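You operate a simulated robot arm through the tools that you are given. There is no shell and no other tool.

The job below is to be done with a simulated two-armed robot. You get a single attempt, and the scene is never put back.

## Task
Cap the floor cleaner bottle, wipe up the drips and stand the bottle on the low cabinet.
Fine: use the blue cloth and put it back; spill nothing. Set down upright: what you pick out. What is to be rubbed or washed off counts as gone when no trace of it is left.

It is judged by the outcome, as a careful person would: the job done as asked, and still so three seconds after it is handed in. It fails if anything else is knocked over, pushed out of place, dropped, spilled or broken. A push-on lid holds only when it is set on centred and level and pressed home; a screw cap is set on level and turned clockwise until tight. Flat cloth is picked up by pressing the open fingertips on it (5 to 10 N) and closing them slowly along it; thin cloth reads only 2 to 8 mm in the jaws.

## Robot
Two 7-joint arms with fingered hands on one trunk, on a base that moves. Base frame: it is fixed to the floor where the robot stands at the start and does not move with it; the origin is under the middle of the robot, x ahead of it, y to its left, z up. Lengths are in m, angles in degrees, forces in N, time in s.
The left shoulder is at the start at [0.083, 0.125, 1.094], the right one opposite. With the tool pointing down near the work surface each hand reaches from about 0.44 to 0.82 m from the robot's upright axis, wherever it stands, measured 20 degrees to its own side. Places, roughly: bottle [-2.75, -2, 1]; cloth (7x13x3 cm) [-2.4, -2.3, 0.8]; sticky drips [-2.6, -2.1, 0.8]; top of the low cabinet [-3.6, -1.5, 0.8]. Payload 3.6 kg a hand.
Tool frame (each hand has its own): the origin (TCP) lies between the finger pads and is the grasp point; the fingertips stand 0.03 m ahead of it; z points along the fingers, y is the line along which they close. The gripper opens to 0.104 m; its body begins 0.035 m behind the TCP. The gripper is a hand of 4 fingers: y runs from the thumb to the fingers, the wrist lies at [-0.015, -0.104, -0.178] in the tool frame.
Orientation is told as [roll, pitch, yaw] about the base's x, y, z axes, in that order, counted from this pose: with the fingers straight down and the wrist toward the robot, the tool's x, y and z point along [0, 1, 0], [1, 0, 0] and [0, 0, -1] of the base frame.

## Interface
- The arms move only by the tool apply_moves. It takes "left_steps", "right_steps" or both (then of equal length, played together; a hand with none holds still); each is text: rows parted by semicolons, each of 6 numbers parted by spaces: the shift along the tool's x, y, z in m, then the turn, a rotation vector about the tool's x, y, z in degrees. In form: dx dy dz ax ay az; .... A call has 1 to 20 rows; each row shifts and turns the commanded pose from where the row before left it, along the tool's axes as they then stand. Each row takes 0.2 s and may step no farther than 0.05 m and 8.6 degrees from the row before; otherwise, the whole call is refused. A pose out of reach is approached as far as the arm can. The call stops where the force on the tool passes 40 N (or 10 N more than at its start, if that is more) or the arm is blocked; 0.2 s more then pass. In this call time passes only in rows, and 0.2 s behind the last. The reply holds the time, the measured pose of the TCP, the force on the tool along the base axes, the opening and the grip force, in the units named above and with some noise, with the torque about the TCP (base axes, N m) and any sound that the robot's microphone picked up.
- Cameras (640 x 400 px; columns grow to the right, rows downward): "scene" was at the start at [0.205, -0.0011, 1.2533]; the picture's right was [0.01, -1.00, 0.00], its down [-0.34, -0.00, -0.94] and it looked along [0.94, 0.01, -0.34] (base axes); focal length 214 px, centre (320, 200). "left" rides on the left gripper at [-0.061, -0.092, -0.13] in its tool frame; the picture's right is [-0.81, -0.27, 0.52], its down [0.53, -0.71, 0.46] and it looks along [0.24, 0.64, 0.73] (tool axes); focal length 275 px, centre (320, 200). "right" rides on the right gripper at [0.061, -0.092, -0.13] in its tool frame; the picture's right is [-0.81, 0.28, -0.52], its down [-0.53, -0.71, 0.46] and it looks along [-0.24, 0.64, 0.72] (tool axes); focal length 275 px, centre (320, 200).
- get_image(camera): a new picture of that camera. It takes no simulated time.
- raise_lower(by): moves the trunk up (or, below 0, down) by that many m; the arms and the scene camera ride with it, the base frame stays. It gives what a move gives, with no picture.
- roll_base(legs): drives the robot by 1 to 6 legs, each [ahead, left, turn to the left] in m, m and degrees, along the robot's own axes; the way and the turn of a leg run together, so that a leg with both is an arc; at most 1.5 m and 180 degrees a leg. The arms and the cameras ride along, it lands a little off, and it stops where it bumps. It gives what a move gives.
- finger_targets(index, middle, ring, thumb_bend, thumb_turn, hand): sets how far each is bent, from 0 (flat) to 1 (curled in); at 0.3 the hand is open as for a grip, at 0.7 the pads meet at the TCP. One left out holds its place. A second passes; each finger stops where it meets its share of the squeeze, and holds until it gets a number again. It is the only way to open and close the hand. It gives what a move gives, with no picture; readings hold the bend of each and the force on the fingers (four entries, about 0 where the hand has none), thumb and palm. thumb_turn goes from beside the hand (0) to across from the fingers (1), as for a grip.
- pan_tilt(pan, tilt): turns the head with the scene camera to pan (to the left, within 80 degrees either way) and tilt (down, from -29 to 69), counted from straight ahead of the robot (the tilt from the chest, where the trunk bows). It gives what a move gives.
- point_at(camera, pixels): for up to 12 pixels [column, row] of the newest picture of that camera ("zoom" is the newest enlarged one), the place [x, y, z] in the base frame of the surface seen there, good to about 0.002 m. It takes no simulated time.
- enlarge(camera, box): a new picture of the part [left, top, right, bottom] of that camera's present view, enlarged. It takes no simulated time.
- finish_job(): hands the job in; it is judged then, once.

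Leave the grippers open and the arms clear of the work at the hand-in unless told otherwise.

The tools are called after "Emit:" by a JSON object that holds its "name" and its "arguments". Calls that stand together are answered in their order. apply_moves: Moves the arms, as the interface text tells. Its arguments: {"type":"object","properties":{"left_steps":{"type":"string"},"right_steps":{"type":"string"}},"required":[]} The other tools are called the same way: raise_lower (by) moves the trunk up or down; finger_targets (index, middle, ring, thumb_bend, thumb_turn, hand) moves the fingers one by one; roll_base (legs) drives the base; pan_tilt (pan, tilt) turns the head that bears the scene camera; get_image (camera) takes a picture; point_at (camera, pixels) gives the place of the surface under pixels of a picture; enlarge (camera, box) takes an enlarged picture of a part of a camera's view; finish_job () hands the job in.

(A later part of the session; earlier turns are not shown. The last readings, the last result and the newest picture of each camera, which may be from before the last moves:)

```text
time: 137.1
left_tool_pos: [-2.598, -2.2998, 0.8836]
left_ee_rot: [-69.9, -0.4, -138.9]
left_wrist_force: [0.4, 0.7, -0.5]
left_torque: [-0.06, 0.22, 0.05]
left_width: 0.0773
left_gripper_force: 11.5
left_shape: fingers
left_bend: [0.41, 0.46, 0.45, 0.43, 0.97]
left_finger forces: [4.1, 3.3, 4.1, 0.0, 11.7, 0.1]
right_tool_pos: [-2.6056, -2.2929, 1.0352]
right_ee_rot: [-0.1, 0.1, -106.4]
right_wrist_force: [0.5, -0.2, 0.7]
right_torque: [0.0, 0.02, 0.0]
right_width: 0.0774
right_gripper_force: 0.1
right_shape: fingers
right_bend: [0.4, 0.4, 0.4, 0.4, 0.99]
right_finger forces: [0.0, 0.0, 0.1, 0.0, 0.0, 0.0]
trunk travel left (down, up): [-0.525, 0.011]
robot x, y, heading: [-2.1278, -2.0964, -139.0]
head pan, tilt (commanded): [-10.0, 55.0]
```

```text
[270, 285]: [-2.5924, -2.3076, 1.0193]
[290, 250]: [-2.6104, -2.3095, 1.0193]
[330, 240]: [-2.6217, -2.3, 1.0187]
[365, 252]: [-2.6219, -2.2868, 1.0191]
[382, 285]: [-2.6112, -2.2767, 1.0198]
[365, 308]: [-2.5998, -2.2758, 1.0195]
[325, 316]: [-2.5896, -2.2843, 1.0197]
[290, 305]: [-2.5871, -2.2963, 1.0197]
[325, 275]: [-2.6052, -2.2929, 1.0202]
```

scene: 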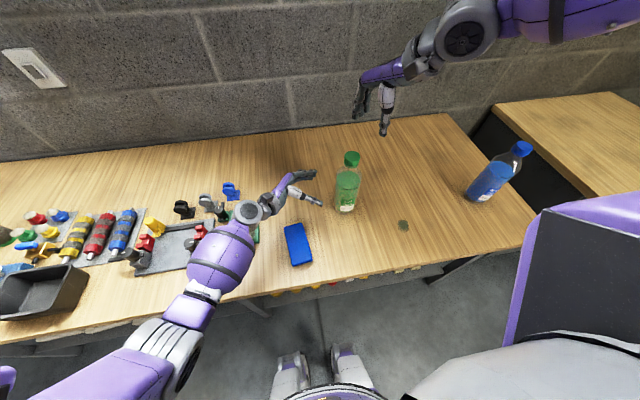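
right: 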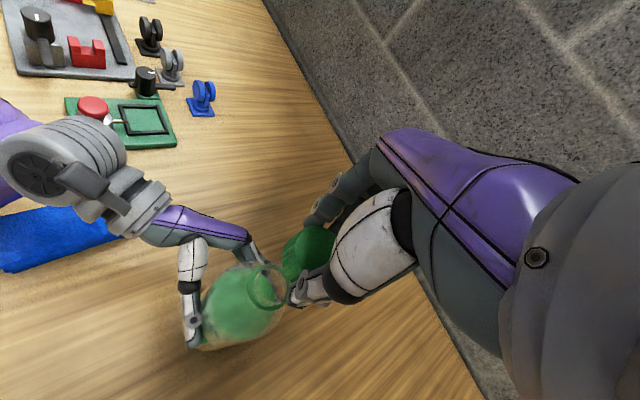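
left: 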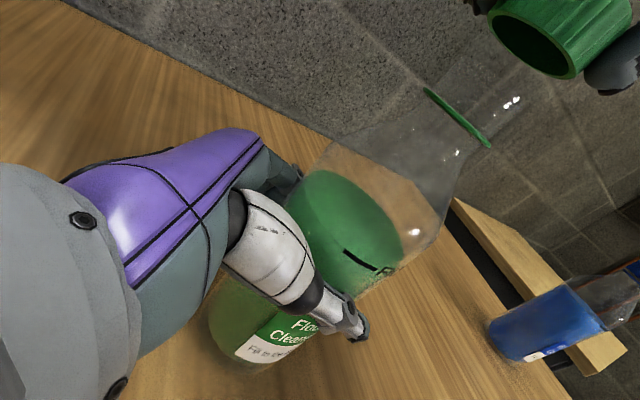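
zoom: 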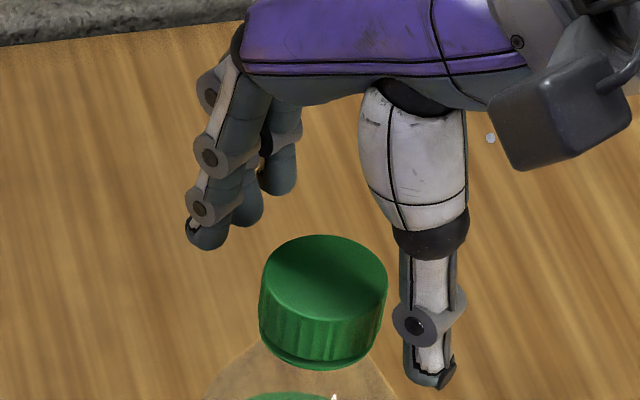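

Top at 1.0195 now, the gap almost closed. Next: close, firm up and turn.

Emit:
{"name": "finger_targets", "arguments": {"hand": "right", "index": 0.58, "middle": 0.58, "ring": 0.5, "thumb_bend": 0.6}}

Emit:
{"name": "finger_targets", "arguments": {"hand": "right", "index": 0.67, "middle": 0.67, "thumb_bend": 0.75}}

Emit:
{"name": "apply_moves", "arguments": {"right_steps": "0 0 0.0001 0 0 8.5; 0 0 0.0001 0 0 8.5; 0 0 0.0001 0 0 8.5; 0 0 0.0001 0 0 8.5; 0 0 0.0001 0 0 8.5; 0 0 0.0001 0 0 8.5; 0 0 0.0001 0 0 8.5; 0 0 0.0001 0 0 8.5"}}

```text
time: 138.1
left_tool_pos: [-2.5973, -2.3006, 0.8845]
left_ee_rot: [-69.9, -0.5, -138.9]
left_wrist_force: [-0.6, -2.4, -0.7]
left_torque: [-0.03, 0.13, 0.03]
left_width: 0.0774
left_gripper_force: 12.0
left_shape: fingers
left_bend: [0.4, 0.46, 0.45, 0.43, 0.97]
left_finger forces: [5.0, 3.6, 4.4, 0.0, 10.7, 0.0]
right_tool_pos: [-2.6061, -2.2932, 1.0343]
right_ee_rot: [0.0, 0.0, -106.5]
right_wrist_force: [-0.6, 1.5, 1.2]
right_torque: [0.03, -0.01, -0.02]
right_width: 0.0394
right_gripper_force: 3.1
right_shape: fingers
right_bend: [0.55, 0.56, 0.5, 0.55, 1.0]
right_finger forces: [1.6, 0.6, 0.1, 0.0, 3.8, 0.1]
trunk travel left (down, up): [-0.525, 0.011]
robot x, y, heading: [-2.1302, -2.1034, -138.8]
head pan, tilt (commanded): [-10.0, 55.0]
```

```text
time: 139.1
left_tool_pos: [-2.5976, -2.2994, 0.8835]
left_ee_rot: [-69.9, -0.4, -139.0]
left_wrist_force: [1.0, 2.2, 0.9]
left_torque: [-0.11, 0.26, 0.01]
left_width: 0.0773
left_gripper_force: 11.8
left_shape: fingers
left_bend: [0.41, 0.46, 0.45, 0.43, 0.97]
left_finger forces: [3.6, 3.2, 4.3, 0.0, 13.2, 0.1]
right_tool_pos: [-2.6058, -2.2922, 1.0344]
right_ee_rot: [0.0, 0.0, -106.4]
right_wrist_force: [-1.1, -1.8, -0.7]
right_torque: [-0.09, 0.01, 0.01]
right_width: 0.0382
right_gripper_force: 11.8
right_shape: fingers
right_bend: [0.58, 0.61, 0.5, 0.55, 1.0]
right_finger forces: [6.6, 5.8, 0.0, 0.1, 11.0, 0.1]
trunk travel left (down, up): [-0.525, 0.011]
robot x, y, heading: [-2.1342, -2.103, -138.9]
head pan, tilt (commanded): [-10.0, 55.0]
```

```text
time: 140.9
left_tool_pos: [-2.598, -2.3005, 0.8837]
left_ee_rot: [-69.9, -0.5, -138.8]
left_wrist_force: [2.7, 1.5, 1.9]
left_torque: [0.02, 0.27, -0.47]
left_width: 0.0761
left_gripper_force: 11.9
left_shape: fingers
left_bend: [0.42, 0.46, 0.45, 0.43, 0.98]
left_finger forces: [2.1, 2.8, 4.7, 0.0, 13.0, 0.0]
right_tool_pos: [-2.6063, -2.2922, 1.0338]
right_ee_rot: [-0.1, -0.1, -174.7]
right_wrist_force: [-3.8, -1.9, -1.2]
right_torque: [-0.15, 0.32, 0.48]
right_width: 0.0378
right_gripper_force: 15.1
right_shape: fingers
right_bend: [0.59, 0.6, 0.5, 0.55, 1.0]
right_finger forces: [8.9, 7.9, 0.0, 0.0, 12.6, 0.0]
trunk travel left (down, up): [-0.525, 0.011]
robot x, y, heading: [-2.1315, -2.1037, -138.7]
head pan, tilt (commanded): [-10.0, 55.0]
```

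Now the torque has risen to 0.48 N·m on the cap (and the opposite on the bottle): it's getting tight. I open, turn back and check the cap's seat.

Emit:
{"name": "finger_targets", "arguments": {"hand": "right", "index": 0.4, "middle": 0.4, "ring": 0.4, "thumb_bend": 0.4}}

Emit:
{"name": "apply_moves", "arguments": {"right_steps": "0 0 -0.002 0 0 -8.5; 0 0 0 0 0 -8.5; 0 0 0 0 0 -8.5; 0 0 0 0 0 -8.5; 0 0 0 0 0 -8.5; 0 0 0 0 0 -8.5; 0 0 0 0 0 -8.5; 0 0 0 0 0 -8.5; 0 0 0.002 0 0 0"}}

Emit:
{"name": "enlarge", "arguments": {"camera": "scene", "box": [312, 122, 392, 172]}}

Emit:
{"name": "point_at", "arguments": {"camera": "zoom", "pixels": [[270, 285], [290, 250], [330, 240], [365, 252], [382, 285], [365, 308], [325, 316], [290, 305], [325, 275]]}}

```text
time: 141.9
left_tool_pos: [-2.5969, -2.3, 0.8843]
left_ee_rot: [-69.9, -0.4, -138.9]
left_wrist_force: [0.4, 0.6, 0.2]
left_torque: [-0.02, 0.19, 0.02]
left_width: 0.0764
left_gripper_force: 10.7
left_shape: fingers
left_bend: [0.41, 0.46, 0.46, 0.43, 0.97]
left_finger forces: [3.4, 3.2, 4.2, 0.0, 11.0, 0.1]
right_tool_pos: [-2.6049, -2.2927, 1.0339]
right_ee_rot: [0.0, 0.0, -174.5]
right_wrist_force: [0.2, 0.6, 0.2]
right_torque: [0.02, 0.01, -0.04]
right_width: 0.0772
right_gripper_force: 0.2
right_shape: fingers
right_bend: [0.4, 0.4, 0.4, 0.4, 0.99]
right_finger forces: [0.0, 0.0, 0.0, 0.0, 0.1, 0.0]
trunk travel left (down, up): [-0.525, 0.011]
robot x, y, heading: [-2.1307, -2.1024, -138.9]
head pan, tilt (commanded): [-10.0, 55.0]
```

```text
time: 143.9
left_tool_pos: [-2.5967, -2.2995, 0.8835]
left_ee_rot: [-69.9, -0.4, -138.9]
left_wrist_force: [0.7, 0.2, 0.4]
left_torque: [-0.1, 0.15, -0.01]
left_width: 0.0765
left_gripper_force: 11.1
left_shape: fingers
left_bend: [0.41, 0.46, 0.46, 0.43, 0.97]
left_finger forces: [3.3, 3.3, 4.3, 0.1, 10.9, 0.0]
right_tool_pos: [-2.6056, -2.294, 1.0333]
right_ee_rot: [-0.1, -0.1, -106.4]
right_wrist_force: [0.3, -0.4, 0.4]
right_torque: [0.0, 0.01, -0.02]
right_width: 0.0773
right_gripper_force: 0.1
right_shape: fingers
right_bend: [0.4, 0.4, 0.4, 0.4, 0.99]
right_finger forces: [0.0, 0.0, 0.0, 0.1, 0.1, 0.0]
trunk travel left (down, up): [-0.525, 0.011]
robot x, y, heading: [-2.1267, -2.0994, -138.7]
head pan, tilt (commanded): [-10.0, 55.0]
```

```text
8.00 times, centred on (352, 147) of scene
```

zoom: 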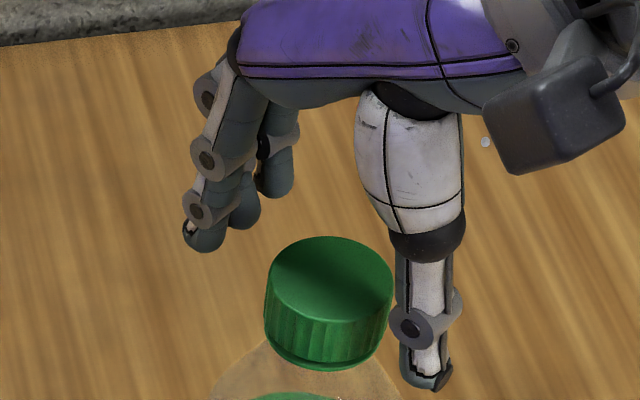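

```text
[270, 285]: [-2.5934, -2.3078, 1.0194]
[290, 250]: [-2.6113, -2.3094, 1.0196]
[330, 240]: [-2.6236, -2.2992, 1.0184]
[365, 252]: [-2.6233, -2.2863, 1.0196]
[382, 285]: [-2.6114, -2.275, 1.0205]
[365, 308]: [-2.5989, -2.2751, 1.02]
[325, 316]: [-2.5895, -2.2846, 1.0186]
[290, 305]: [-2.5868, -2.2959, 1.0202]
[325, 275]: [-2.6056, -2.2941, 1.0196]
```

The height didn't change in this stroke (1.0195), as expected of a cap that is home. I'll verify with one more firm turn, 17° first.

Emit:
{"name": "finger_targets", "arguments": {"hand": "right", "index": 0.58, "middle": 0.58, "ring": 0.5, "thumb_bend": 0.6}}

Emit:
{"name": "finger_targets", "arguments": {"hand": "right", "index": 0.69, "middle": 0.69, "thumb_bend": 0.78}}

Emit:
{"name": "apply_moves", "arguments": {"right_steps": "0 0 0 0 0 6; 0 0 0 0 0 6; 0 0 0 0 0 5"}}

Emit:
{"name": "enlarge", "arguments": {"camera": "scene", "box": [296, 122, 408, 192]}}

```text
time: 144.9
left_tool_pos: [-2.5986, -2.3014, 0.8843]
left_ee_rot: [-69.9, -0.4, -139.0]
left_wrist_force: [-0.1, -4.9, 0.7]
left_torque: [-0.04, 0.13, 0.02]
left_width: 0.0761
left_gripper_force: 11.7
left_shape: fingers
left_bend: [0.4, 0.46, 0.45, 0.44, 0.97]
left_finger forces: [4.5, 3.6, 4.9, 0.0, 9.9, 0.0]
right_tool_pos: [-2.605, -2.2937, 1.0335]
right_ee_rot: [-0.1, 0.0, -106.4]
right_wrist_force: [0.7, 2.8, 0.3]
right_torque: [0.06, -0.02, -0.04]
right_width: 0.0399
right_gripper_force: 3.3
right_shape: fingers
right_bend: [0.55, 0.56, 0.5, 0.55, 1.0]
right_finger forces: [1.1, 0.8, 0.1, 0.0, 4.5, 0.0]
trunk travel left (down, up): [-0.525, 0.011]
robot x, y, heading: [-2.1273, -2.1025, -138.7]
head pan, tilt (commanded): [-10.0, 55.0]
```

```text
time: 145.9
left_tool_pos: [-2.5985, -2.3004, 0.8841]
left_ee_rot: [-69.8, -0.5, -139.0]
left_wrist_force: [1.9, 1.1, 0.1]
left_torque: [-0.16, 0.23, -0.01]
left_width: 0.0763
left_gripper_force: 11.0
left_shape: fingers
left_bend: [0.41, 0.46, 0.45, 0.43, 0.97]
left_finger forces: [3.0, 2.9, 4.3, 0.0, 12.5, 0.1]
right_tool_pos: [-2.6055, -2.2932, 1.0339]
right_ee_rot: [0.0, 0.0, -106.6]
right_wrist_force: [-1.5, -1.2, -1.3]
right_torque: [-0.1, 0.03, -0.03]
right_width: 0.0376
right_gripper_force: 13.6
right_shape: fingers
right_bend: [0.59, 0.62, 0.5, 0.54, 1.0]
right_finger forces: [6.6, 7.2, 0.1, 0.0, 12.6, 0.1]
trunk travel left (down, up): [-0.525, 0.011]
robot x, y, heading: [-2.1283, -2.1012, -139.1]
head pan, tilt (commanded): [-10.0, 55.0]
```

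```text
time: 146.7
left_tool_pos: [-2.5985, -2.2989, 0.884]
left_ee_rot: [-70.0, -0.4, -139.0]
left_wrist_force: [-2.0, 2.2, 0.0]
left_torque: [0.01, 0.25, -0.31]
left_width: 0.0761
left_gripper_force: 10.8
left_shape: fingers
left_bend: [0.41, 0.46, 0.45, 0.43, 0.97]
left_finger forces: [2.6, 3.3, 4.9, 0.0, 11.0, 0.1]
right_tool_pos: [-2.6065, -2.2941, 1.0347]
right_ee_rot: [0.1, 0.0, -123.5]
right_wrist_force: [0.3, -3.4, -1.6]
right_torque: [-0.26, 0.08, 0.38]
right_width: 0.038
right_gripper_force: 15.2
right_shape: fingers
right_bend: [0.61, 0.61, 0.5, 0.54, 1.0]
right_finger forces: [7.4, 8.0, 0.1, 0.0, 13.9, 0.1]
trunk travel left (down, up): [-0.525, 0.011]
robot x, y, heading: [-2.1313, -2.1008, -138.9]
head pan, tilt (commanded): [-10.0, 55.0]
```

```text
5.71 times, centred on (352, 157) of scene
```

zoom: 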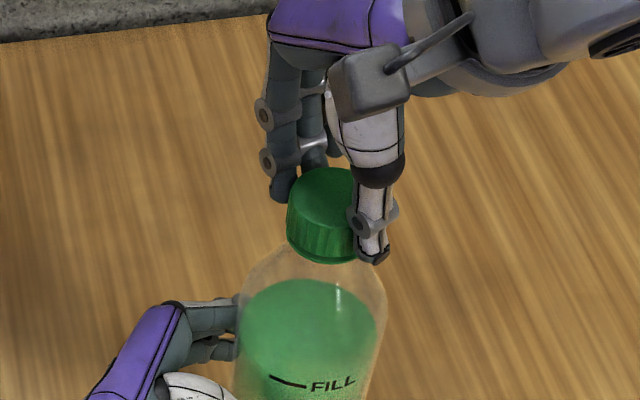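

Torque builds right away (0.38 N·m within 17°), so it's home. To be sure it's tight I firm up both grips and add a bit more turn.

Emit:
{"name": "finger_targets", "arguments": {"hand": "left", "index": 0.48, "middle": 0.53, "ring": 0.54, "thumb_bend": 0.58}}

Emit:
{"name": "finger_targets", "arguments": {"hand": "right", "index": 0.74, "middle": 0.74, "thumb_bend": 0.86}}

Emit:
{"name": "apply_moves", "arguments": {"right_steps": "0 0 0 0 0 6; 0 0 0 0 0 6; 0 0 0 0 0 6"}}

Emit:
{"name": "enlarge", "arguments": {"camera": "scene", "box": [296, 122, 408, 192]}}

```text
time: 147.7
left_tool_pos: [-2.5972, -2.2993, 0.8843]
left_ee_rot: [-69.9, -0.3, -139.0]
left_wrist_force: [-0.4, 0.4, 1.1]
left_torque: [-0.11, 0.4, -0.16]
left_width: 0.0738
left_gripper_force: 19.4
left_shape: fingers
left_bend: [0.43, 0.48, 0.47, 0.44, 0.97]
left_finger forces: [5.5, 5.9, 7.7, 0.1, 19.5, 0.1]
right_tool_pos: [-2.6063, -2.2929, 1.0346]
right_ee_rot: [-0.1, 0.0, -123.6]
right_wrist_force: [-0.3, -2.7, -2.2]
right_torque: [-0.23, 0.07, 0.27]
right_width: 0.0376
right_gripper_force: 14.2
right_shape: fingers
right_bend: [0.61, 0.61, 0.5, 0.54, 1.0]
right_finger forces: [7.3, 7.9, 0.0, 0.0, 13.3, 0.1]
trunk travel left (down, up): [-0.525, 0.011]
robot x, y, heading: [-2.1285, -2.1006, -138.7]
head pan, tilt (commanded): [-10.0, 55.0]
```

```text
time: 148.7
left_tool_pos: [-2.5984, -2.3002, 0.8835]
left_ee_rot: [-69.9, -0.3, -139.0]
left_wrist_force: [1.3, 0.5, 3.8]
left_torque: [-0.17, 0.44, -0.2]
left_width: 0.0741
left_gripper_force: 19.4
left_shape: fingers
left_bend: [0.43, 0.48, 0.47, 0.44, 0.97]
left_finger forces: [4.9, 5.5, 7.6, 0.0, 20.1, 0.0]
right_tool_pos: [-2.6068, -2.2931, 1.0344]
right_ee_rot: [-0.2, 0.0, -123.6]
right_wrist_force: [-0.9, -2.6, -0.9]
right_torque: [-0.14, 0.01, 0.2]
right_width: 0.0372
right_gripper_force: 15.9
right_shape: fingers
right_bend: [0.61, 0.61, 0.5, 0.53, 1.0]
right_finger forces: [9.2, 8.6, 0.0, 0.0, 14.5, 0.1]
trunk travel left (down, up): [-0.525, 0.011]
robot x, y, heading: [-2.1292, -2.1021, -138.8]
head pan, tilt (commanded): [-10.0, 55.0]
```

```text
time: 149.5
left_tool_pos: [-2.5976, -2.299, 0.8836]
left_ee_rot: [-70.1, -0.3, -139.0]
left_wrist_force: [0.4, 3.5, 3.7]
left_torque: [-0.06, 0.49, -0.52]
left_width: 0.0736
left_gripper_force: 18.0
left_shape: fingers
left_bend: [0.43, 0.48, 0.46, 0.44, 0.97]
left_finger forces: [3.8, 5.6, 7.2, 0.1, 19.8, 0.0]
right_tool_pos: [-2.6059, -2.2933, 1.0337]
right_ee_rot: [0.0, -0.1, -141.5]
right_wrist_force: [-2.3, -3.8, -2.9]
right_torque: [-0.35, 0.09, 0.57]
right_width: 0.0371
right_gripper_force: 18.0
right_shape: fingers
right_bend: [0.63, 0.6, 0.5, 0.53, 1.0]
right_finger forces: [10.2, 10.9, 0.1, 0.0, 15.1, 0.0]
trunk travel left (down, up): [-0.525, 0.011]
robot x, y, heading: [-2.1269, -2.1002, -138.8]
head pan, tilt (commanded): [-10.0, 55.0]
```

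```text
5.71 times, centred on (352, 157) of scene
```

zoom: 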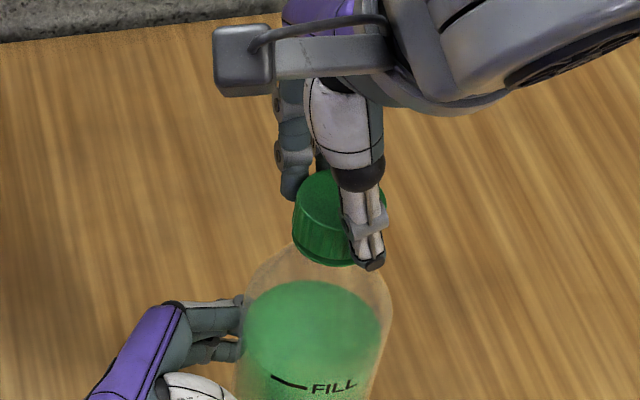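

0.57 N·m and the bottle hasn't turned (the FILL mark stays). I add a last 24° and watch whether it still gives.

Emit:
{"name": "apply_moves", "arguments": {"right_steps": "0 0 0 0 0 8; 0 0 0 0 0 8; 0 0 0 0 0 8"}}

Emit:
{"name": "enlarge", "arguments": {"camera": "scene", "box": [296, 122, 408, 192]}}

```text
time: 150.3
left_tool_pos: [-2.5976, -2.2981, 0.8851]
left_ee_rot: [-70.0, -0.4, -139.0]
left_wrist_force: [2.6, 8.8, 5.8]
left_torque: [-0.16, 0.54, -0.27]
left_width: 0.0728
left_gripper_force: 16.6
left_shape: fingers
left_bend: [0.45, 0.48, 0.47, 0.44, 0.97]
left_finger forces: [2.5, 5.4, 5.6, 0.0, 19.6, 0.0]
right_tool_pos: [-2.6067, -2.2936, 1.0358]
right_ee_rot: [0.0, -0.1, -165.6]
right_wrist_force: [-4.2, -6.3, 0.0]
right_torque: [-0.17, 0.11, 0.25]
right_width: 0.0235
right_gripper_force: 11.7
right_shape: fingers
right_bend: [0.67, 0.59, 0.5, 0.58, 1.0]
right_finger forces: [2.7, 12.7, 0.0, 0.1, 7.1, 0.0]
trunk travel left (down, up): [-0.525, 0.011]
robot x, y, heading: [-2.1296, -2.1045, -138.9]
head pan, tilt (commanded): [-10.0, 55.0]
```

```text
5.71 times, centred on (352, 157) of scene
```

zoom: 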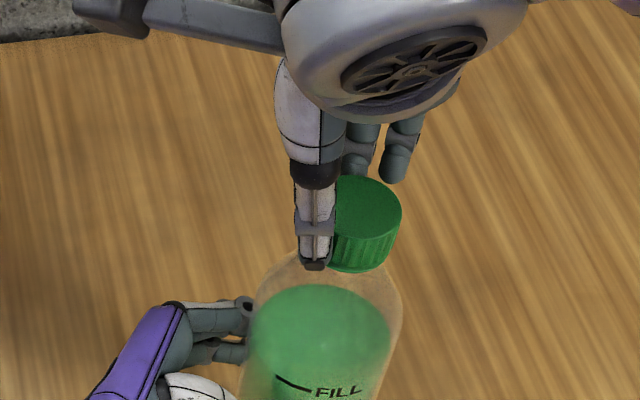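

The fingers slipped around the cap instead of turning it — it's tight. I open the right hand at once and lift it off.

Emit:
{"name": "finger_targets", "arguments": {"hand": "right", "index": 0.35, "middle": 0.35, "ring": 0.35, "thumb_bend": 0.35}}

Emit:
{"name": "apply_moves", "arguments": {"right_steps": "0 0 -0.01 0 0 0; 0 0 -0.02 0 0 0; 0 0 -0.03 0 0 0; 0 0 -0.03 0 0 0; 0 0 -0.03 0 0 -8; 0 0 0 0 0 -8; 0 0 0 0 0 -8"}}

Emit:
{"name": "enlarge", "arguments": {"camera": "scene", "box": [272, 122, 432, 222]}}

```text
time: 151.3
left_tool_pos: [-2.5977, -2.3004, 0.8839]
left_ee_rot: [-69.9, -0.5, -138.9]
left_wrist_force: [-1.1, -2.0, -0.1]
left_torque: [-0.16, 0.18, 0.1]
left_width: 0.0722
left_gripper_force: 16.8
left_shape: fingers
left_bend: [0.44, 0.48, 0.47, 0.45, 0.96]
left_finger forces: [4.9, 6.2, 6.4, 0.0, 15.2, 0.0]
right_tool_pos: [-2.6056, -2.2927, 1.0346]
right_ee_rot: [0.0, 0.0, -165.6]
right_wrist_force: [-0.5, 0.2, -0.4]
right_torque: [-0.01, 0.04, 0.04]
right_width: 0.0903
right_gripper_force: 0.0
right_shape: fingers
right_bend: [0.35, 0.35, 0.35, 0.35, 0.98]
right_finger forces: [0.0, 0.0, 0.1, 0.0, 0.1, 0.0]
trunk travel left (down, up): [-0.525, 0.011]
robot x, y, heading: [-2.1299, -2.104, -138.6]
head pan, tilt (commanded): [-10.0, 55.0]
```

```text
time: 152.9
left_tool_pos: [-2.5987, -2.3005, 0.8844]
left_ee_rot: [-69.8, -0.4, -138.9]
left_wrist_force: [0.2, -1.0, -0.4]
left_torque: [-0.13, 0.12, 0.02]
left_width: 0.0725
left_gripper_force: 15.5
left_shape: fingers
left_bend: [0.44, 0.48, 0.47, 0.45, 0.96]
left_finger forces: [4.7, 5.7, 5.7, 0.1, 15.3, 0.0]
right_tool_pos: [-2.6052, -2.2932, 1.1528]
right_ee_rot: [-0.1, 0.0, -141.3]
right_wrist_force: [0.3, 0.6, -0.3]
right_torque: [-0.03, -0.01, 0.02]
right_width: 0.0903
right_gripper_force: 0.0
right_shape: fingers
right_bend: [0.35, 0.35, 0.35, 0.35, 0.98]
right_finger forces: [0.0, 0.1, 0.1, 0.1, 0.0, 0.1]
trunk travel left (down, up): [-0.525, 0.011]
robot x, y, heading: [-2.1306, -2.103, -138.9]
head pan, tilt (commanded): [-10.0, 55.0]
```

```text
4.00 times, centred on (352, 172) of scene
```

zoom: 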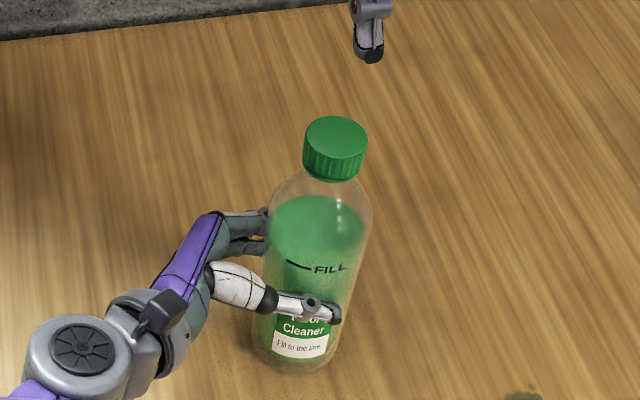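

The bottle stands with the cap seated. I check the cap's level and the bottle's uprightness closely.

Emit:
{"name": "enlarge", "arguments": {"camera": "scene", "box": [338, 146, 370, 171]}}

Emit:
{"name": "point_at", "arguments": {"camera": "zoom", "pixels": [[225, 120], [420, 130], [320, 60], [320, 220], [250, 80], [400, 190], [390, 85], [250, 180], [320, 140], [230, 290], [330, 350], [400, 300]]}}

```text
16.00 times, centred on (354, 158) of scene
```

zoom: 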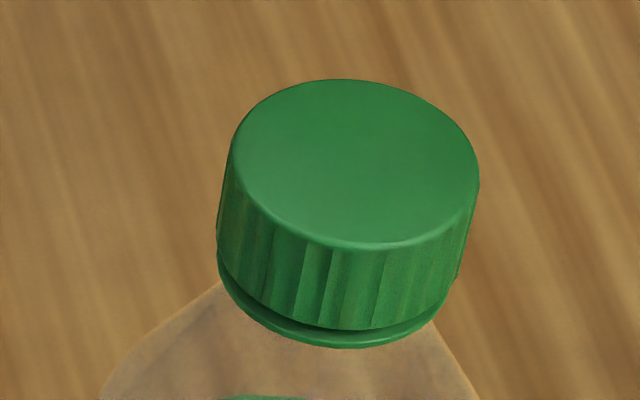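

```text
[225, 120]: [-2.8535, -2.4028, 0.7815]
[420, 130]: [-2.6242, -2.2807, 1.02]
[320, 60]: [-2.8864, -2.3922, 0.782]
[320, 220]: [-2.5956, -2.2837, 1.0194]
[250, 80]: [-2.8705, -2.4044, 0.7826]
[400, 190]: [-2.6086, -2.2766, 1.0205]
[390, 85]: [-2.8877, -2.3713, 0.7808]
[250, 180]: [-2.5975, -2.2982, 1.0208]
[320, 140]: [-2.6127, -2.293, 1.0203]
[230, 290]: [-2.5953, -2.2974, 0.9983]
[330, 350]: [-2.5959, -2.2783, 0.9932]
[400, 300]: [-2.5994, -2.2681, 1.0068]
```

The cap sits flush and level on the collar. The capping is done. Now the left hand lets go of the bottle and draws back the way it came.

Emit:
{"name": "finger_targets", "arguments": {"hand": "left", "index": 0.3, "middle": 0.3, "ring": 0.3, "thumb_bend": 0.3}}

Emit:
{"name": "enlarge", "arguments": {"camera": "scene", "box": [272, 122, 432, 222]}}

Emit:
{"name": "get_image", "arguments": {"camera": "left"}}

```text
time: 153.9
left_tool_pos: [-2.5978, -2.2995, 0.8841]
left_ee_rot: [-69.9, -0.4, -138.9]
left_wrist_force: [0.3, -1.4, 0.1]
left_torque: [-0.02, 0.03, -0.04]
left_width: 0.1025
left_gripper_force: 0.2
left_shape: fingers
left_bend: [0.3, 0.3, 0.3, 0.3, 0.97]
left_finger forces: [0.0, 0.0, 0.1, 0.0, 0.0, 0.2]
right_tool_pos: [-2.6067, -2.294, 1.1528]
right_ee_rot: [0.0, 0.0, -141.6]
right_wrist_force: [0.8, -0.9, 0.7]
right_torque: [0.02, 0.0, 0.01]
right_width: 0.09
right_gripper_force: 0.0
right_shape: fingers
right_bend: [0.35, 0.35, 0.35, 0.35, 0.98]
right_finger forces: [0.0, 0.0, 0.0, 0.0, 0.0, 0.1]
trunk travel left (down, up): [-0.525, 0.011]
robot x, y, heading: [-2.13, -2.1032, -138.6]
head pan, tilt (commanded): [-10.0, 55.0]
```

```text
4.00 times, centred on (352, 172) of scene
```

zoom: 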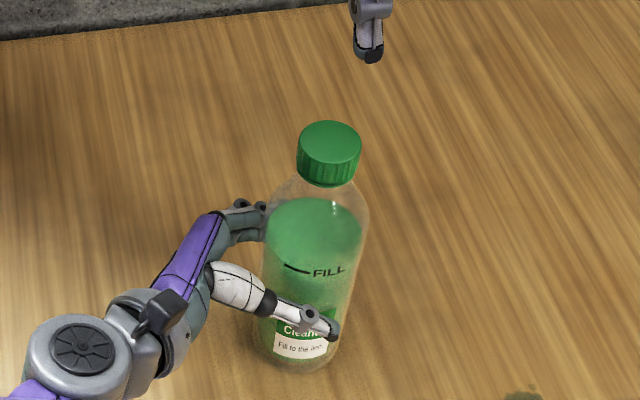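

```text
taken
```

left: 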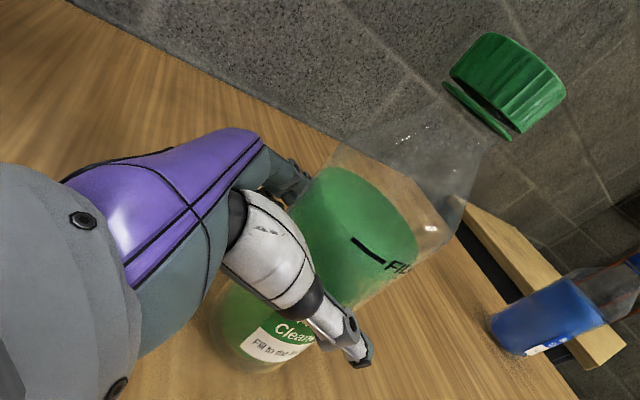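

From the left camera I can see cap and collar from the side; I enlarge to check the seat.

Emit:
{"name": "enlarge", "arguments": {"camera": "left", "box": [420, 20, 580, 120]}}

```text
4.00 times, centred on (500, 70) of left
```

zoom: 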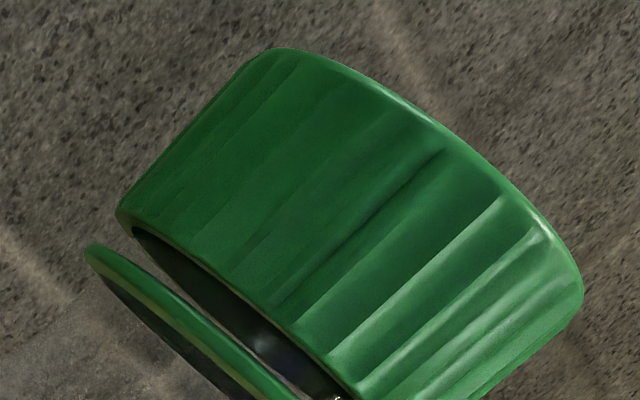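

A parallel gap of about 2 mm remains to the collar. To know if that's the closed state, I compare with the closed Window Cleaner bottle of the same make.

Emit:
{"name": "enlarge", "arguments": {"camera": "scene", "box": [460, 130, 556, 190]}}

```text
6.67 times, centred on (508, 160) of scene
```

zoom: 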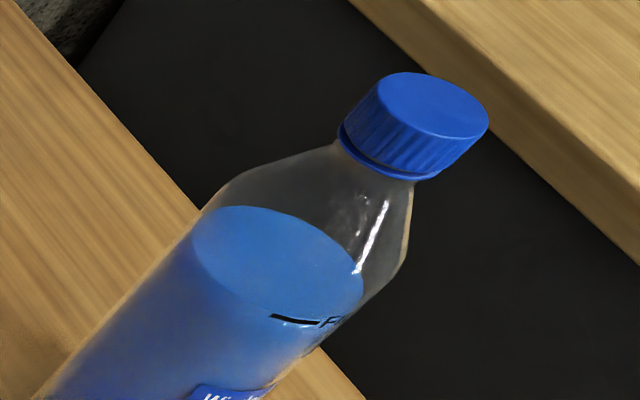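

Emit:
{"name": "point_at", "arguments": {"camera": "zoom", "pixels": [[430, 105], [400, 85], [460, 115], [440, 85], [400, 120], [360, 162], [385, 172], [415, 179], [345, 145], [430, 178]]}}

```text
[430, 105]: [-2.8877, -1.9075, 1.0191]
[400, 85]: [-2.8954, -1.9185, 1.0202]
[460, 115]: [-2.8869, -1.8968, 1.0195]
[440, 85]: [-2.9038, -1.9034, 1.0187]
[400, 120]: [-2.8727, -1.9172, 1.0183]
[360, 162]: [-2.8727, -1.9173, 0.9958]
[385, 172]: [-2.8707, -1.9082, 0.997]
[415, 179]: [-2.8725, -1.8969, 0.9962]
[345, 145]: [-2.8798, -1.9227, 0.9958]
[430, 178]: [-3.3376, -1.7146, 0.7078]
```

The closed blue bottle reads the same: cap top 1.019 over collar 0.996. So the green cap is home. I withdraw the left hand and raise it.

Emit:
{"name": "apply_moves", "arguments": {"left_steps": "0.001 0 -0.01 0 0 0; 0.002 0 -0.0177 0 0 0; 0.002 0 -0.0177 0 0 0; 0.002 0 -0.0177 0 0 0; 0.002 0 -0.0177 0 0 0; 0.002 0 -0.0177 0 0 0; 0.002 0 -0.0177 0 0 0; -0.02 0 -0.03 0 0 0; -0.03 0 -0.03 0 0 0; -0.035 0 -0.02 0 0 0; -0.04 0 -0.01 0 0 0; -0.04 0 -0.01 0 0 0; -0.04 0 -0.01 0 0 0; -0.04 0 -0.01 0 0 0"}}

Emit:
{"name": "get_image", "arguments": {"camera": "scene"}}

```text
time: 156.9
left_tool_pos: [-2.5042, -2.4045, 1.1852]
left_ee_rot: [-69.9, -0.4, -138.9]
left_wrist_force: [0.1, 0.4, -0.3]
left_torque: [-0.02, 0.01, 0.01]
left_width: 0.1027
left_gripper_force: 0.1
left_shape: fingers
left_bend: [0.3, 0.3, 0.3, 0.3, 0.97]
left_finger forces: [0.1, 0.1, 0.1, 0.0, 0.0, 0.0]
right_tool_pos: [-2.6055, -2.2939, 1.1537]
right_ee_rot: [0.1, 0.0, -141.5]
right_wrist_force: [-0.5, 0.3, 0.7]
right_torque: [0.0, -0.03, -0.02]
right_width: 0.09
right_gripper_force: 0.1
right_shape: fingers
right_bend: [0.35, 0.35, 0.35, 0.35, 0.98]
right_finger forces: [0.0, 0.1, 0.0, 0.0, 0.1, 0.1]
trunk travel left (down, up): [-0.525, 0.011]
robot x, y, heading: [-2.1332, -2.0995, -138.4]
head pan, tilt (commanded): [-10.0, 55.0]
```

```text
taken
```

scene: 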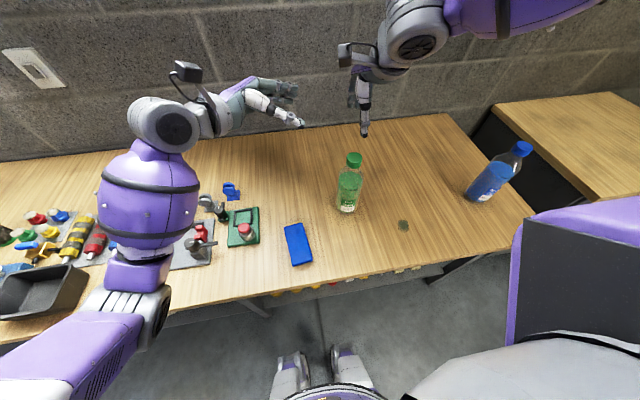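

The bottle stands free. I turn the left hand back to fingers-down, up high, and draw the right hand back toward me.

Emit:
{"name": "apply_moves", "arguments": {"left_steps": "0 0 0 0 7.8 0; 0 0 0 0 7.8 0; 0 0 0 0 7.8 0; 0 0 0 0 7.8 0; 0 0 0 0 7.8 0; 0 0 0 0 7.8 0; 0 0 0 0 7.8 0; 0 0 0 0 7.8 0; 0 0 0 0 7.5 0", "right_steps": "0 -0.02 -0.01 0 0 0; 0 -0.02 -0.01 0 0 0; 0 -0.02 0 0 0 0; 0 -0.02 0 0 0 0; 0 -0.02 0 0 0 0; 0 0 0 0 0 0; 0 0 0 0 0 0; 0 0 0 0 0 0; 0 0 0 0 0 0"}}

Emit:
{"name": "get_image", "arguments": {"camera": "scene"}}

```text
time: 158.9
left_tool_pos: [-2.503, -2.4035, 1.1843]
left_ee_rot: [0.1, -0.5, -138.9]
left_wrist_force: [0.0, 0.4, -0.8]
left_torque: [-0.01, -0.02, 0.02]
left_width: 0.1029
left_gripper_force: 0.0
left_shape: fingers
left_bend: [0.3, 0.3, 0.3, 0.3, 0.97]
left_finger forces: [0.0, 0.0, 0.0, 0.0, 0.0, 0.0]
right_tool_pos: [-2.5294, -2.2304, 1.1732]
right_ee_rot: [0.0, 0.1, -141.5]
right_wrist_force: [-0.1, -0.9, 0.7]
right_torque: [0.02, 0.0, -0.01]
right_width: 0.0904
right_gripper_force: 0.1
right_shape: fingers
right_bend: [0.35, 0.35, 0.35, 0.35, 0.98]
right_finger forces: [0.1, 0.0, 0.1, 0.0, 0.0, 0.1]
trunk travel left (down, up): [-0.525, 0.011]
robot x, y, heading: [-2.1303, -2.104, -138.7]
head pan, tilt (commanded): [-10.0, 55.0]
```

```text
taken
```

scene: 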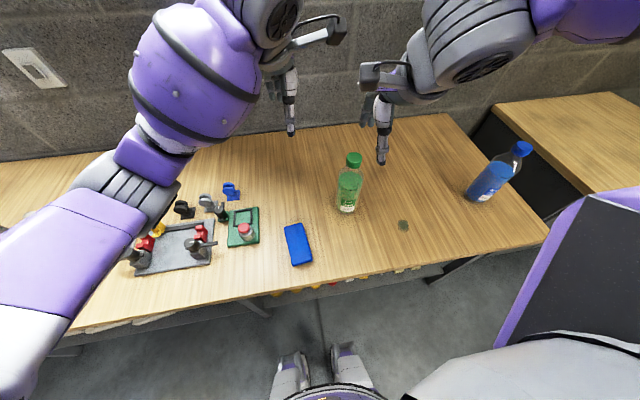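

Both hands are up and clear. Now I drive: back 0.15, left 0.33, then turn right 56° so that the left hand can take the cloth across its narrow side.

Emit:
{"name": "roll_base", "arguments": {"legs": [[-0.15, 0, 0], [0, 0.334, 0], [0, 0, -56]]}}

Emit:
{"name": "pan_tilt", "arguments": {"pan": 25, "tilt": 55}}

Emit:
{"name": "get_image", "arguments": {"camera": "scene"}}

```text
time: 165.8
left_tool_pos: [-2.2656, -2.1133, 1.1841]
left_ee_rot: [0.0, -0.5, 165.2]
left_wrist_force: [-0.1, -0.2, 0.4]
left_torque: [-0.01, -0.02, 0.0]
left_width: 0.1025
left_gripper_force: 0.1
left_shape: fingers
left_bend: [0.3, 0.3, 0.3, 0.3, 0.97]
left_finger forces: [0.1, 0.0, 0.0, 0.0, 0.0, 0.0]
right_tool_pos: [-2.1354, -1.9942, 1.1731]
right_ee_rot: [0.1, 0.0, 162.5]
right_wrist_force: [0.4, -0.1, -0.7]
right_torque: [-0.01, 0.02, -0.02]
right_width: 0.0903
right_gripper_force: 0.1
right_shape: fingers
right_bend: [0.35, 0.35, 0.35, 0.35, 0.98]
right_finger forces: [0.1, 0.0, 0.1, 0.0, 0.0, 0.1]
trunk travel left (down, up): [-0.525, 0.011]
robot x, y, heading: [-1.8031, -2.2467, 165.2]
head pan, tilt (commanded): [-10.0, 55.0]
```

```text
time: 166.8
left_tool_pos: [-2.2665, -2.1131, 1.1842]
left_ee_rot: [0.1, -0.4, 165.3]
left_wrist_force: [-0.6, -0.3, -0.2]
left_torque: [0.02, 0.02, 0.0]
left_width: 0.1026
left_gripper_force: 0.1
left_shape: fingers
left_bend: [0.3, 0.3, 0.3, 0.3, 0.97]
left_finger forces: [0.1, 0.0, 0.1, 0.1, 0.1, 0.1]
right_tool_pos: [-2.1361, -1.9927, 1.1716]
right_ee_rot: [-0.1, 0.0, 162.6]
right_wrist_force: [0.0, 0.1, 0.1]
right_torque: [-0.02, 0.04, -0.01]
right_width: 0.0901
right_gripper_force: 0.0
right_shape: fingers
right_bend: [0.35, 0.35, 0.35, 0.35, 0.98]
right_finger forces: [0.0, 0.0, 0.1, 0.0, 0.1, 0.0]
trunk travel left (down, up): [-0.525, 0.011]
robot x, y, heading: [-1.8057, -2.2519, 165.3]
head pan, tilt (commanded): [25.0, 55.0]
```

```text
taken
```

scene: 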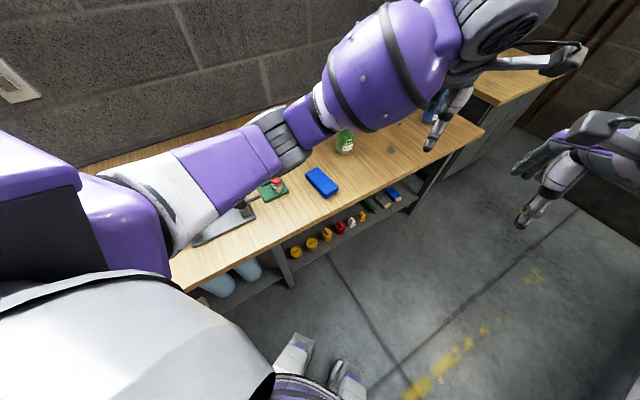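

From here the cloth is 0.55 m ahead and 0.24 m left, right in the left hand's range. I lower the trunk by 0.2 m again.

Emit:
{"name": "raise_lower", "arguments": {"by": -0.2}}

Emit:
{"name": "pan_tilt", "arguments": {"pan": 30, "tilt": 45}}

Emit:
{"name": "get_image", "arguments": {"camera": "scene"}}

```text
time: 169.0
left_tool_pos: [-2.2665, -2.1113, 0.9833]
left_ee_rot: [0.0, -0.4, 165.2]
left_wrist_force: [0.4, 0.5, -0.6]
left_torque: [0.0, 0.0, 0.01]
left_width: 0.1027
left_gripper_force: 0.1
left_shape: fingers
left_bend: [0.3, 0.3, 0.3, 0.3, 0.97]
left_finger forces: [0.1, 0.1, 0.1, 0.0, 0.0, 0.0]
right_tool_pos: [-2.1332, -1.9941, 0.884]
right_ee_rot: [-0.7, 14.7, 162.5]
right_wrist_force: [-0.3, 0.3, 0.7]
right_torque: [0.01, 0.0, 0.0]
right_width: 0.0905
right_gripper_force: 0.0
right_shape: fingers
right_bend: [0.35, 0.35, 0.35, 0.35, 0.98]
right_finger forces: [0.1, 0.0, 0.0, 0.0, 0.0, 0.0]
trunk travel left (down, up): [-0.325, 0.211]
robot x, y, heading: [-1.805, -2.2529, 165.5]
head pan, tilt (commanded): [25.0, 55.0]
```

```text
time: 169.7
left_tool_pos: [-2.2647, -2.1131, 0.9832]
left_ee_rot: [0.1, -0.5, 165.2]
left_wrist_force: [0.0, 1.2, 0.3]
left_torque: [0.01, -0.02, 0.0]
left_width: 0.1029
left_gripper_force: 0.0
left_shape: fingers
left_bend: [0.3, 0.3, 0.3, 0.3, 0.97]
left_finger forces: [0.1, 0.0, 0.0, 0.0, 0.0, 0.0]
right_tool_pos: [-2.1332, -1.9937, 0.8829]
right_ee_rot: [-0.7, 14.7, 162.5]
right_wrist_force: [-0.1, 0.6, 0.2]
right_torque: [0.01, -0.03, -0.02]
right_width: 0.0903
right_gripper_force: 0.1
right_shape: fingers
right_bend: [0.35, 0.35, 0.35, 0.35, 0.98]
right_finger forces: [0.0, 0.0, 0.0, 0.0, 0.0, 0.0]
trunk travel left (down, up): [-0.325, 0.211]
robot x, y, heading: [-1.8089, -2.2511, 165.2]
head pan, tilt (commanded): [30.0, 45.0]
```

```text
taken
```

scene: 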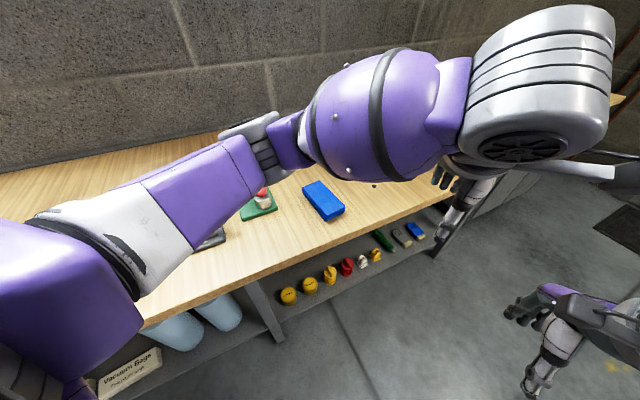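

The cloth is in view at (323, 200). Before moving the left hand over it, I check the height of the elbow ball (380, 110) and forearm over the tray.

Emit:
{"name": "point_at", "arguments": {"camera": "scene", "pixels": [[380, 110], [370, 175], [250, 150], [210, 190], [270, 150], [323, 200], [265, 195], [100, 230]]}}

```text
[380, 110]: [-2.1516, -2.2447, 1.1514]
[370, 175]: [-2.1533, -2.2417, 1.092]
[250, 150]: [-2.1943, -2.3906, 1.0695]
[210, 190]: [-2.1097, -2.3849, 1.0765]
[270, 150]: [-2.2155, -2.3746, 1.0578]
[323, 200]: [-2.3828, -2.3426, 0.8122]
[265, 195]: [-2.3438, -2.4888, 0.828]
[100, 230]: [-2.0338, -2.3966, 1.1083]
```

The arm stays above 1.05 there, well over the tray. I move the left hand above the cloth (z≈0.95) and turn it 27° clockwise to line up with the narrow side.

Emit:
{"name": "apply_moves", "arguments": {"left_steps": "0.0434 0.0112 0.005 0 0 0; 0.0434 0.0112 0.005 0 0 0; 0.0434 0.0112 0.005 0 0 0; 0.0434 0.0112 0.005 0 0 0; 0.0434 0.0112 0.005 0 0 0; 0.0434 0.0112 0.005 0 0 0; 0 0 0 0 0 6.8; 0 0 0 0 0 6.8; 0 0 0 0 0 6.8; 0 0 0 0 0 6.8"}}

Emit:
{"name": "get_image", "arguments": {"camera": "scene"}}

Emit:
{"name": "get_image", "arguments": {"camera": "left"}}

```text
time: 171.9
left_tool_pos: [-2.3977, -2.3464, 0.9537]
left_ee_rot: [0.1, -0.4, 137.9]
left_wrist_force: [0.2, 0.2, 0.0]
left_torque: [0.03, 0.02, -0.06]
left_width: 0.103
left_gripper_force: 0.0
left_shape: fingers
left_bend: [0.3, 0.3, 0.3, 0.3, 0.97]
left_finger forces: [0.1, 0.0, 0.0, 0.0, 0.0, 0.0]
right_tool_pos: [-2.1327, -1.9944, 0.8827]
right_ee_rot: [-0.7, 14.7, 162.6]
right_wrist_force: [-0.2, -0.4, -1.0]
right_torque: [0.03, 0.0, 0.0]
right_width: 0.0903
right_gripper_force: 0.0
right_shape: fingers
right_bend: [0.35, 0.35, 0.35, 0.35, 0.98]
right_finger forces: [0.1, 0.1, 0.0, 0.0, 0.0, 0.0]
trunk travel left (down, up): [-0.325, 0.211]
robot x, y, heading: [-1.8071, -2.2482, 165.0]
head pan, tilt (commanded): [30.0, 45.0]
```

```text
taken
```

scene: 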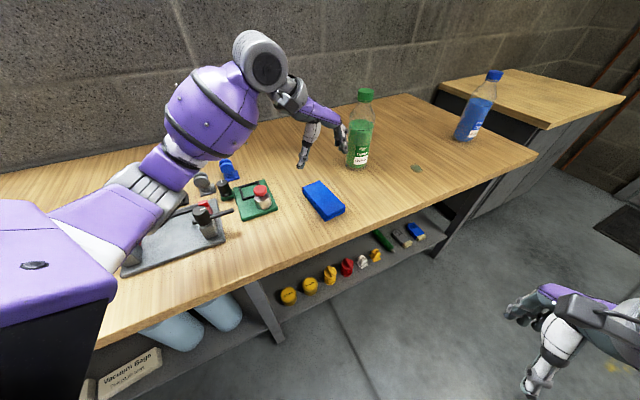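

```text
taken
```

left: 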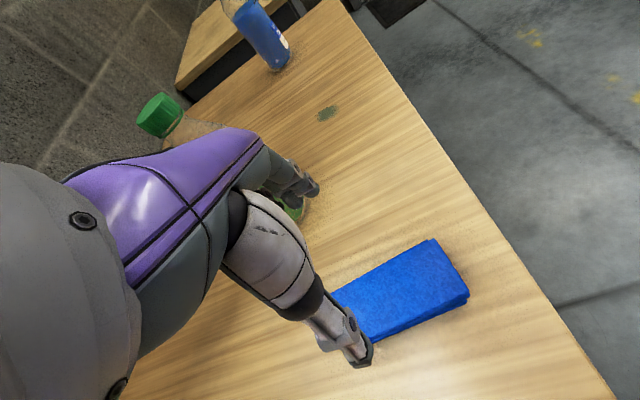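

The left hand is over the cloth, aligned (yaw 138°). I lower to z 0.85 and look.

Emit:
{"name": "apply_moves", "arguments": {"left_steps": "0 0 0.04 0 0 0; 0 0 0.035 0 0 0; 0 0 0.028 0 0 0"}}

Emit:
{"name": "enlarge", "arguments": {"camera": "scene", "box": [250, 120, 394, 210]}}

Emit:
{"name": "get_image", "arguments": {"camera": "left"}}

```text
time: 172.7
left_tool_pos: [-2.3982, -2.3475, 0.85]
left_ee_rot: [0.2, -0.4, 138.0]
left_wrist_force: [-0.4, -0.2, -1.0]
left_torque: [0.01, 0.02, 0.01]
left_width: 0.1029
left_gripper_force: 0.0
left_shape: fingers
left_bend: [0.3, 0.3, 0.3, 0.3, 0.97]
left_finger forces: [0.0, 0.1, 0.1, 0.0, 0.0, 0.0]
right_tool_pos: [-2.1332, -1.9936, 0.883]
right_ee_rot: [-0.8, 14.7, 162.6]
right_wrist_force: [-0.3, 0.9, -0.1]
right_torque: [-0.03, 0.01, 0.02]
right_width: 0.0901
right_gripper_force: 0.0
right_shape: fingers
right_bend: [0.35, 0.35, 0.35, 0.35, 0.98]
right_finger forces: [0.1, 0.0, 0.0, 0.0, 0.1, 0.0]
trunk travel left (down, up): [-0.325, 0.211]
robot x, y, heading: [-1.806, -2.2511, 165.5]
head pan, tilt (commanded): [30.0, 45.0]
```

```text
4.44 times, centred on (322, 165) of scene
```

zoom: 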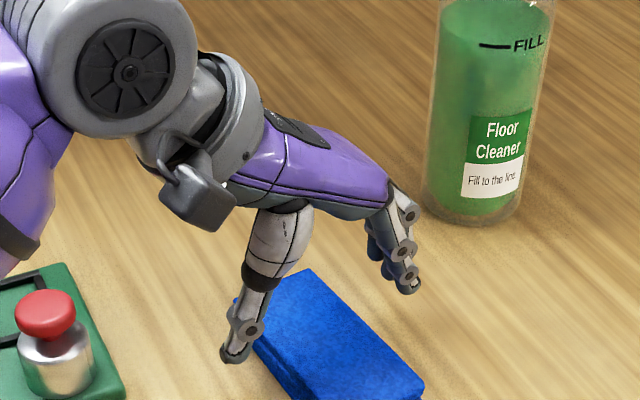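

```text
taken
```

left: 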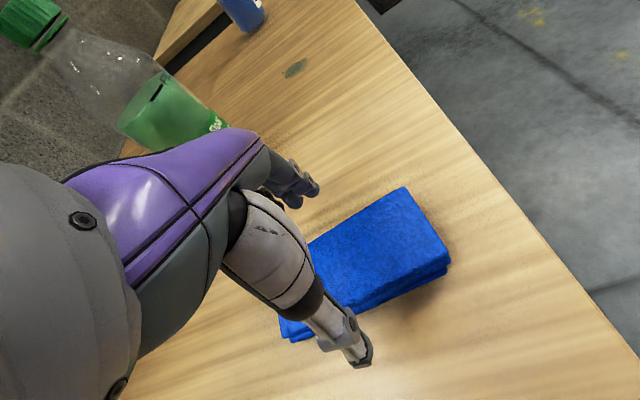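

Thumb and fingers straddle the narrow side. Lengthwise the cloth seems to lie a bit toward me; I check with points on its top.

Emit:
{"name": "point_at", "arguments": {"camera": "left", "pixels": [[404, 190], [445, 250], [355, 306], [312, 245], [380, 250], [395, 220]]}}

Emit:
{"name": "point_at", "arguments": {"camera": "zoom", "pixels": [[300, 275], [415, 385], [265, 345], [335, 340], [405, 365]]}}

```text
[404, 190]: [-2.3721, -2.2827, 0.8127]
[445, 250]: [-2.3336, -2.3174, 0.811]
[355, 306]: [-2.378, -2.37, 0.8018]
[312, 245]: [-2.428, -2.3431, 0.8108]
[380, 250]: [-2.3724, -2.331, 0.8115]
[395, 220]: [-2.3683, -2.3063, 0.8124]
```

```text
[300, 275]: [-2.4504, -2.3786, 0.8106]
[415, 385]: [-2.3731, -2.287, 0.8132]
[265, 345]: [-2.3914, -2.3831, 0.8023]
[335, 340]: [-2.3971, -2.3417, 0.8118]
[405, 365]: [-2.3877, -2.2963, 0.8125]
```

The grasp point is centred on the cloth after all. I lower the last 3 cm, tips to about 1 cm above the bench, and close gently.

Emit:
{"name": "apply_moves", "arguments": {"left_steps": "0 0 0.015 0 0 0; 0 0 0.014 0 0 0"}}

Emit:
{"name": "finger_targets", "arguments": {"hand": "left", "index": 0.44, "middle": 0.44, "ring": 0.44, "thumb_bend": 0.44}}

Emit:
{"name": "enlarge", "arguments": {"camera": "scene", "box": [250, 120, 394, 210]}}

```text
time: 173.3
left_tool_pos: [-2.3973, -2.3483, 0.8215]
left_ee_rot: [0.2, -0.5, 138.1]
left_wrist_force: [-0.1, 0.2, 0.1]
left_torque: [-0.02, -0.03, -0.01]
left_width: 0.103
left_gripper_force: 0.0
left_shape: fingers
left_bend: [0.3, 0.3, 0.3, 0.3, 0.97]
left_finger forces: [0.0, 0.1, 0.0, 0.0, 0.0, 0.1]
right_tool_pos: [-2.1329, -1.9928, 0.884]
right_ee_rot: [-0.7, 14.7, 162.4]
right_wrist_force: [0.0, 0.0, 0.0]
right_torque: [0.01, 0.03, 0.0]
right_width: 0.0903
right_gripper_force: 0.0
right_shape: fingers
right_bend: [0.35, 0.35, 0.35, 0.35, 0.98]
right_finger forces: [0.1, 0.0, 0.0, 0.1, 0.1, 0.0]
trunk travel left (down, up): [-0.325, 0.211]
robot x, y, heading: [-1.804, -2.2522, 165.4]
head pan, tilt (commanded): [30.0, 45.0]
```

```text
time: 174.3
left_tool_pos: [-2.398, -2.3483, 0.8208]
left_ee_rot: [0.2, -0.4, 138.0]
left_wrist_force: [-0.6, 1.0, 0.0]
left_torque: [0.02, 0.04, 0.01]
left_width: 0.0687
left_gripper_force: 0.2
left_shape: fingers
left_bend: [0.44, 0.44, 0.44, 0.44, 0.97]
left_finger forces: [0.1, 0.0, 0.0, 0.0, 0.1, 0.0]
right_tool_pos: [-2.1328, -1.9948, 0.8833]
right_ee_rot: [-0.7, 14.6, 162.4]
right_wrist_force: [0.3, -0.3, 0.4]
right_torque: [-0.02, -0.01, 0.01]
right_width: 0.09
right_gripper_force: 0.1
right_shape: fingers
right_bend: [0.35, 0.35, 0.35, 0.35, 0.98]
right_finger forces: [0.1, 0.0, 0.1, 0.0, 0.0, 0.0]
trunk travel left (down, up): [-0.325, 0.211]
robot x, y, heading: [-1.8005, -2.2507, 165.3]
head pan, tilt (commanded): [30.0, 45.0]
```

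```text
4.44 times, centred on (322, 165) of scene
```

zoom: 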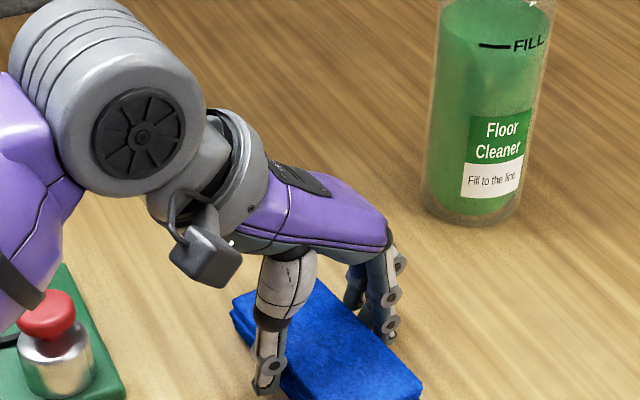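

No contact yet at 69 mm. I close further in steps.

Emit:
{"name": "finger_targets", "arguments": {"hand": "left", "index": 0.5, "middle": 0.5, "ring": 0.5, "thumb_bend": 0.5}}

Emit:
{"name": "enlarge", "arguments": {"camera": "scene", "box": [270, 150, 366, 210]}}

```text
time: 175.3
left_tool_pos: [-2.3975, -2.3465, 0.821]
left_ee_rot: [0.2, -0.4, 138.0]
left_wrist_force: [-0.2, 0.8, -0.1]
left_torque: [0.02, 0.02, 0.01]
left_width: 0.0631
left_gripper_force: 6.2
left_shape: fingers
left_bend: [0.47, 0.48, 0.48, 0.45, 0.97]
left_finger forces: [2.4, 1.7, 1.4, 0.1, 5.1, 0.0]
right_tool_pos: [-2.1336, -1.9954, 0.8831]
right_ee_rot: [-0.6, 14.7, 162.3]
right_wrist_force: [0.4, 0.6, -0.3]
right_torque: [0.02, 0.0, -0.02]
right_width: 0.0905
right_gripper_force: 0.0
right_shape: fingers
right_bend: [0.35, 0.35, 0.35, 0.35, 0.98]
right_finger forces: [0.0, 0.0, 0.0, 0.0, 0.0, 0.1]
trunk travel left (down, up): [-0.325, 0.211]
robot x, y, heading: [-1.804, -2.2529, 165.5]
head pan, tilt (commanded): [30.0, 45.0]
```

```text
6.67 times, centred on (318, 180) of scene
```

zoom: 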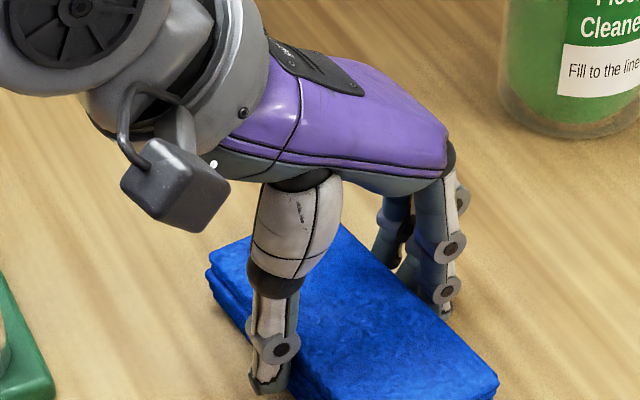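

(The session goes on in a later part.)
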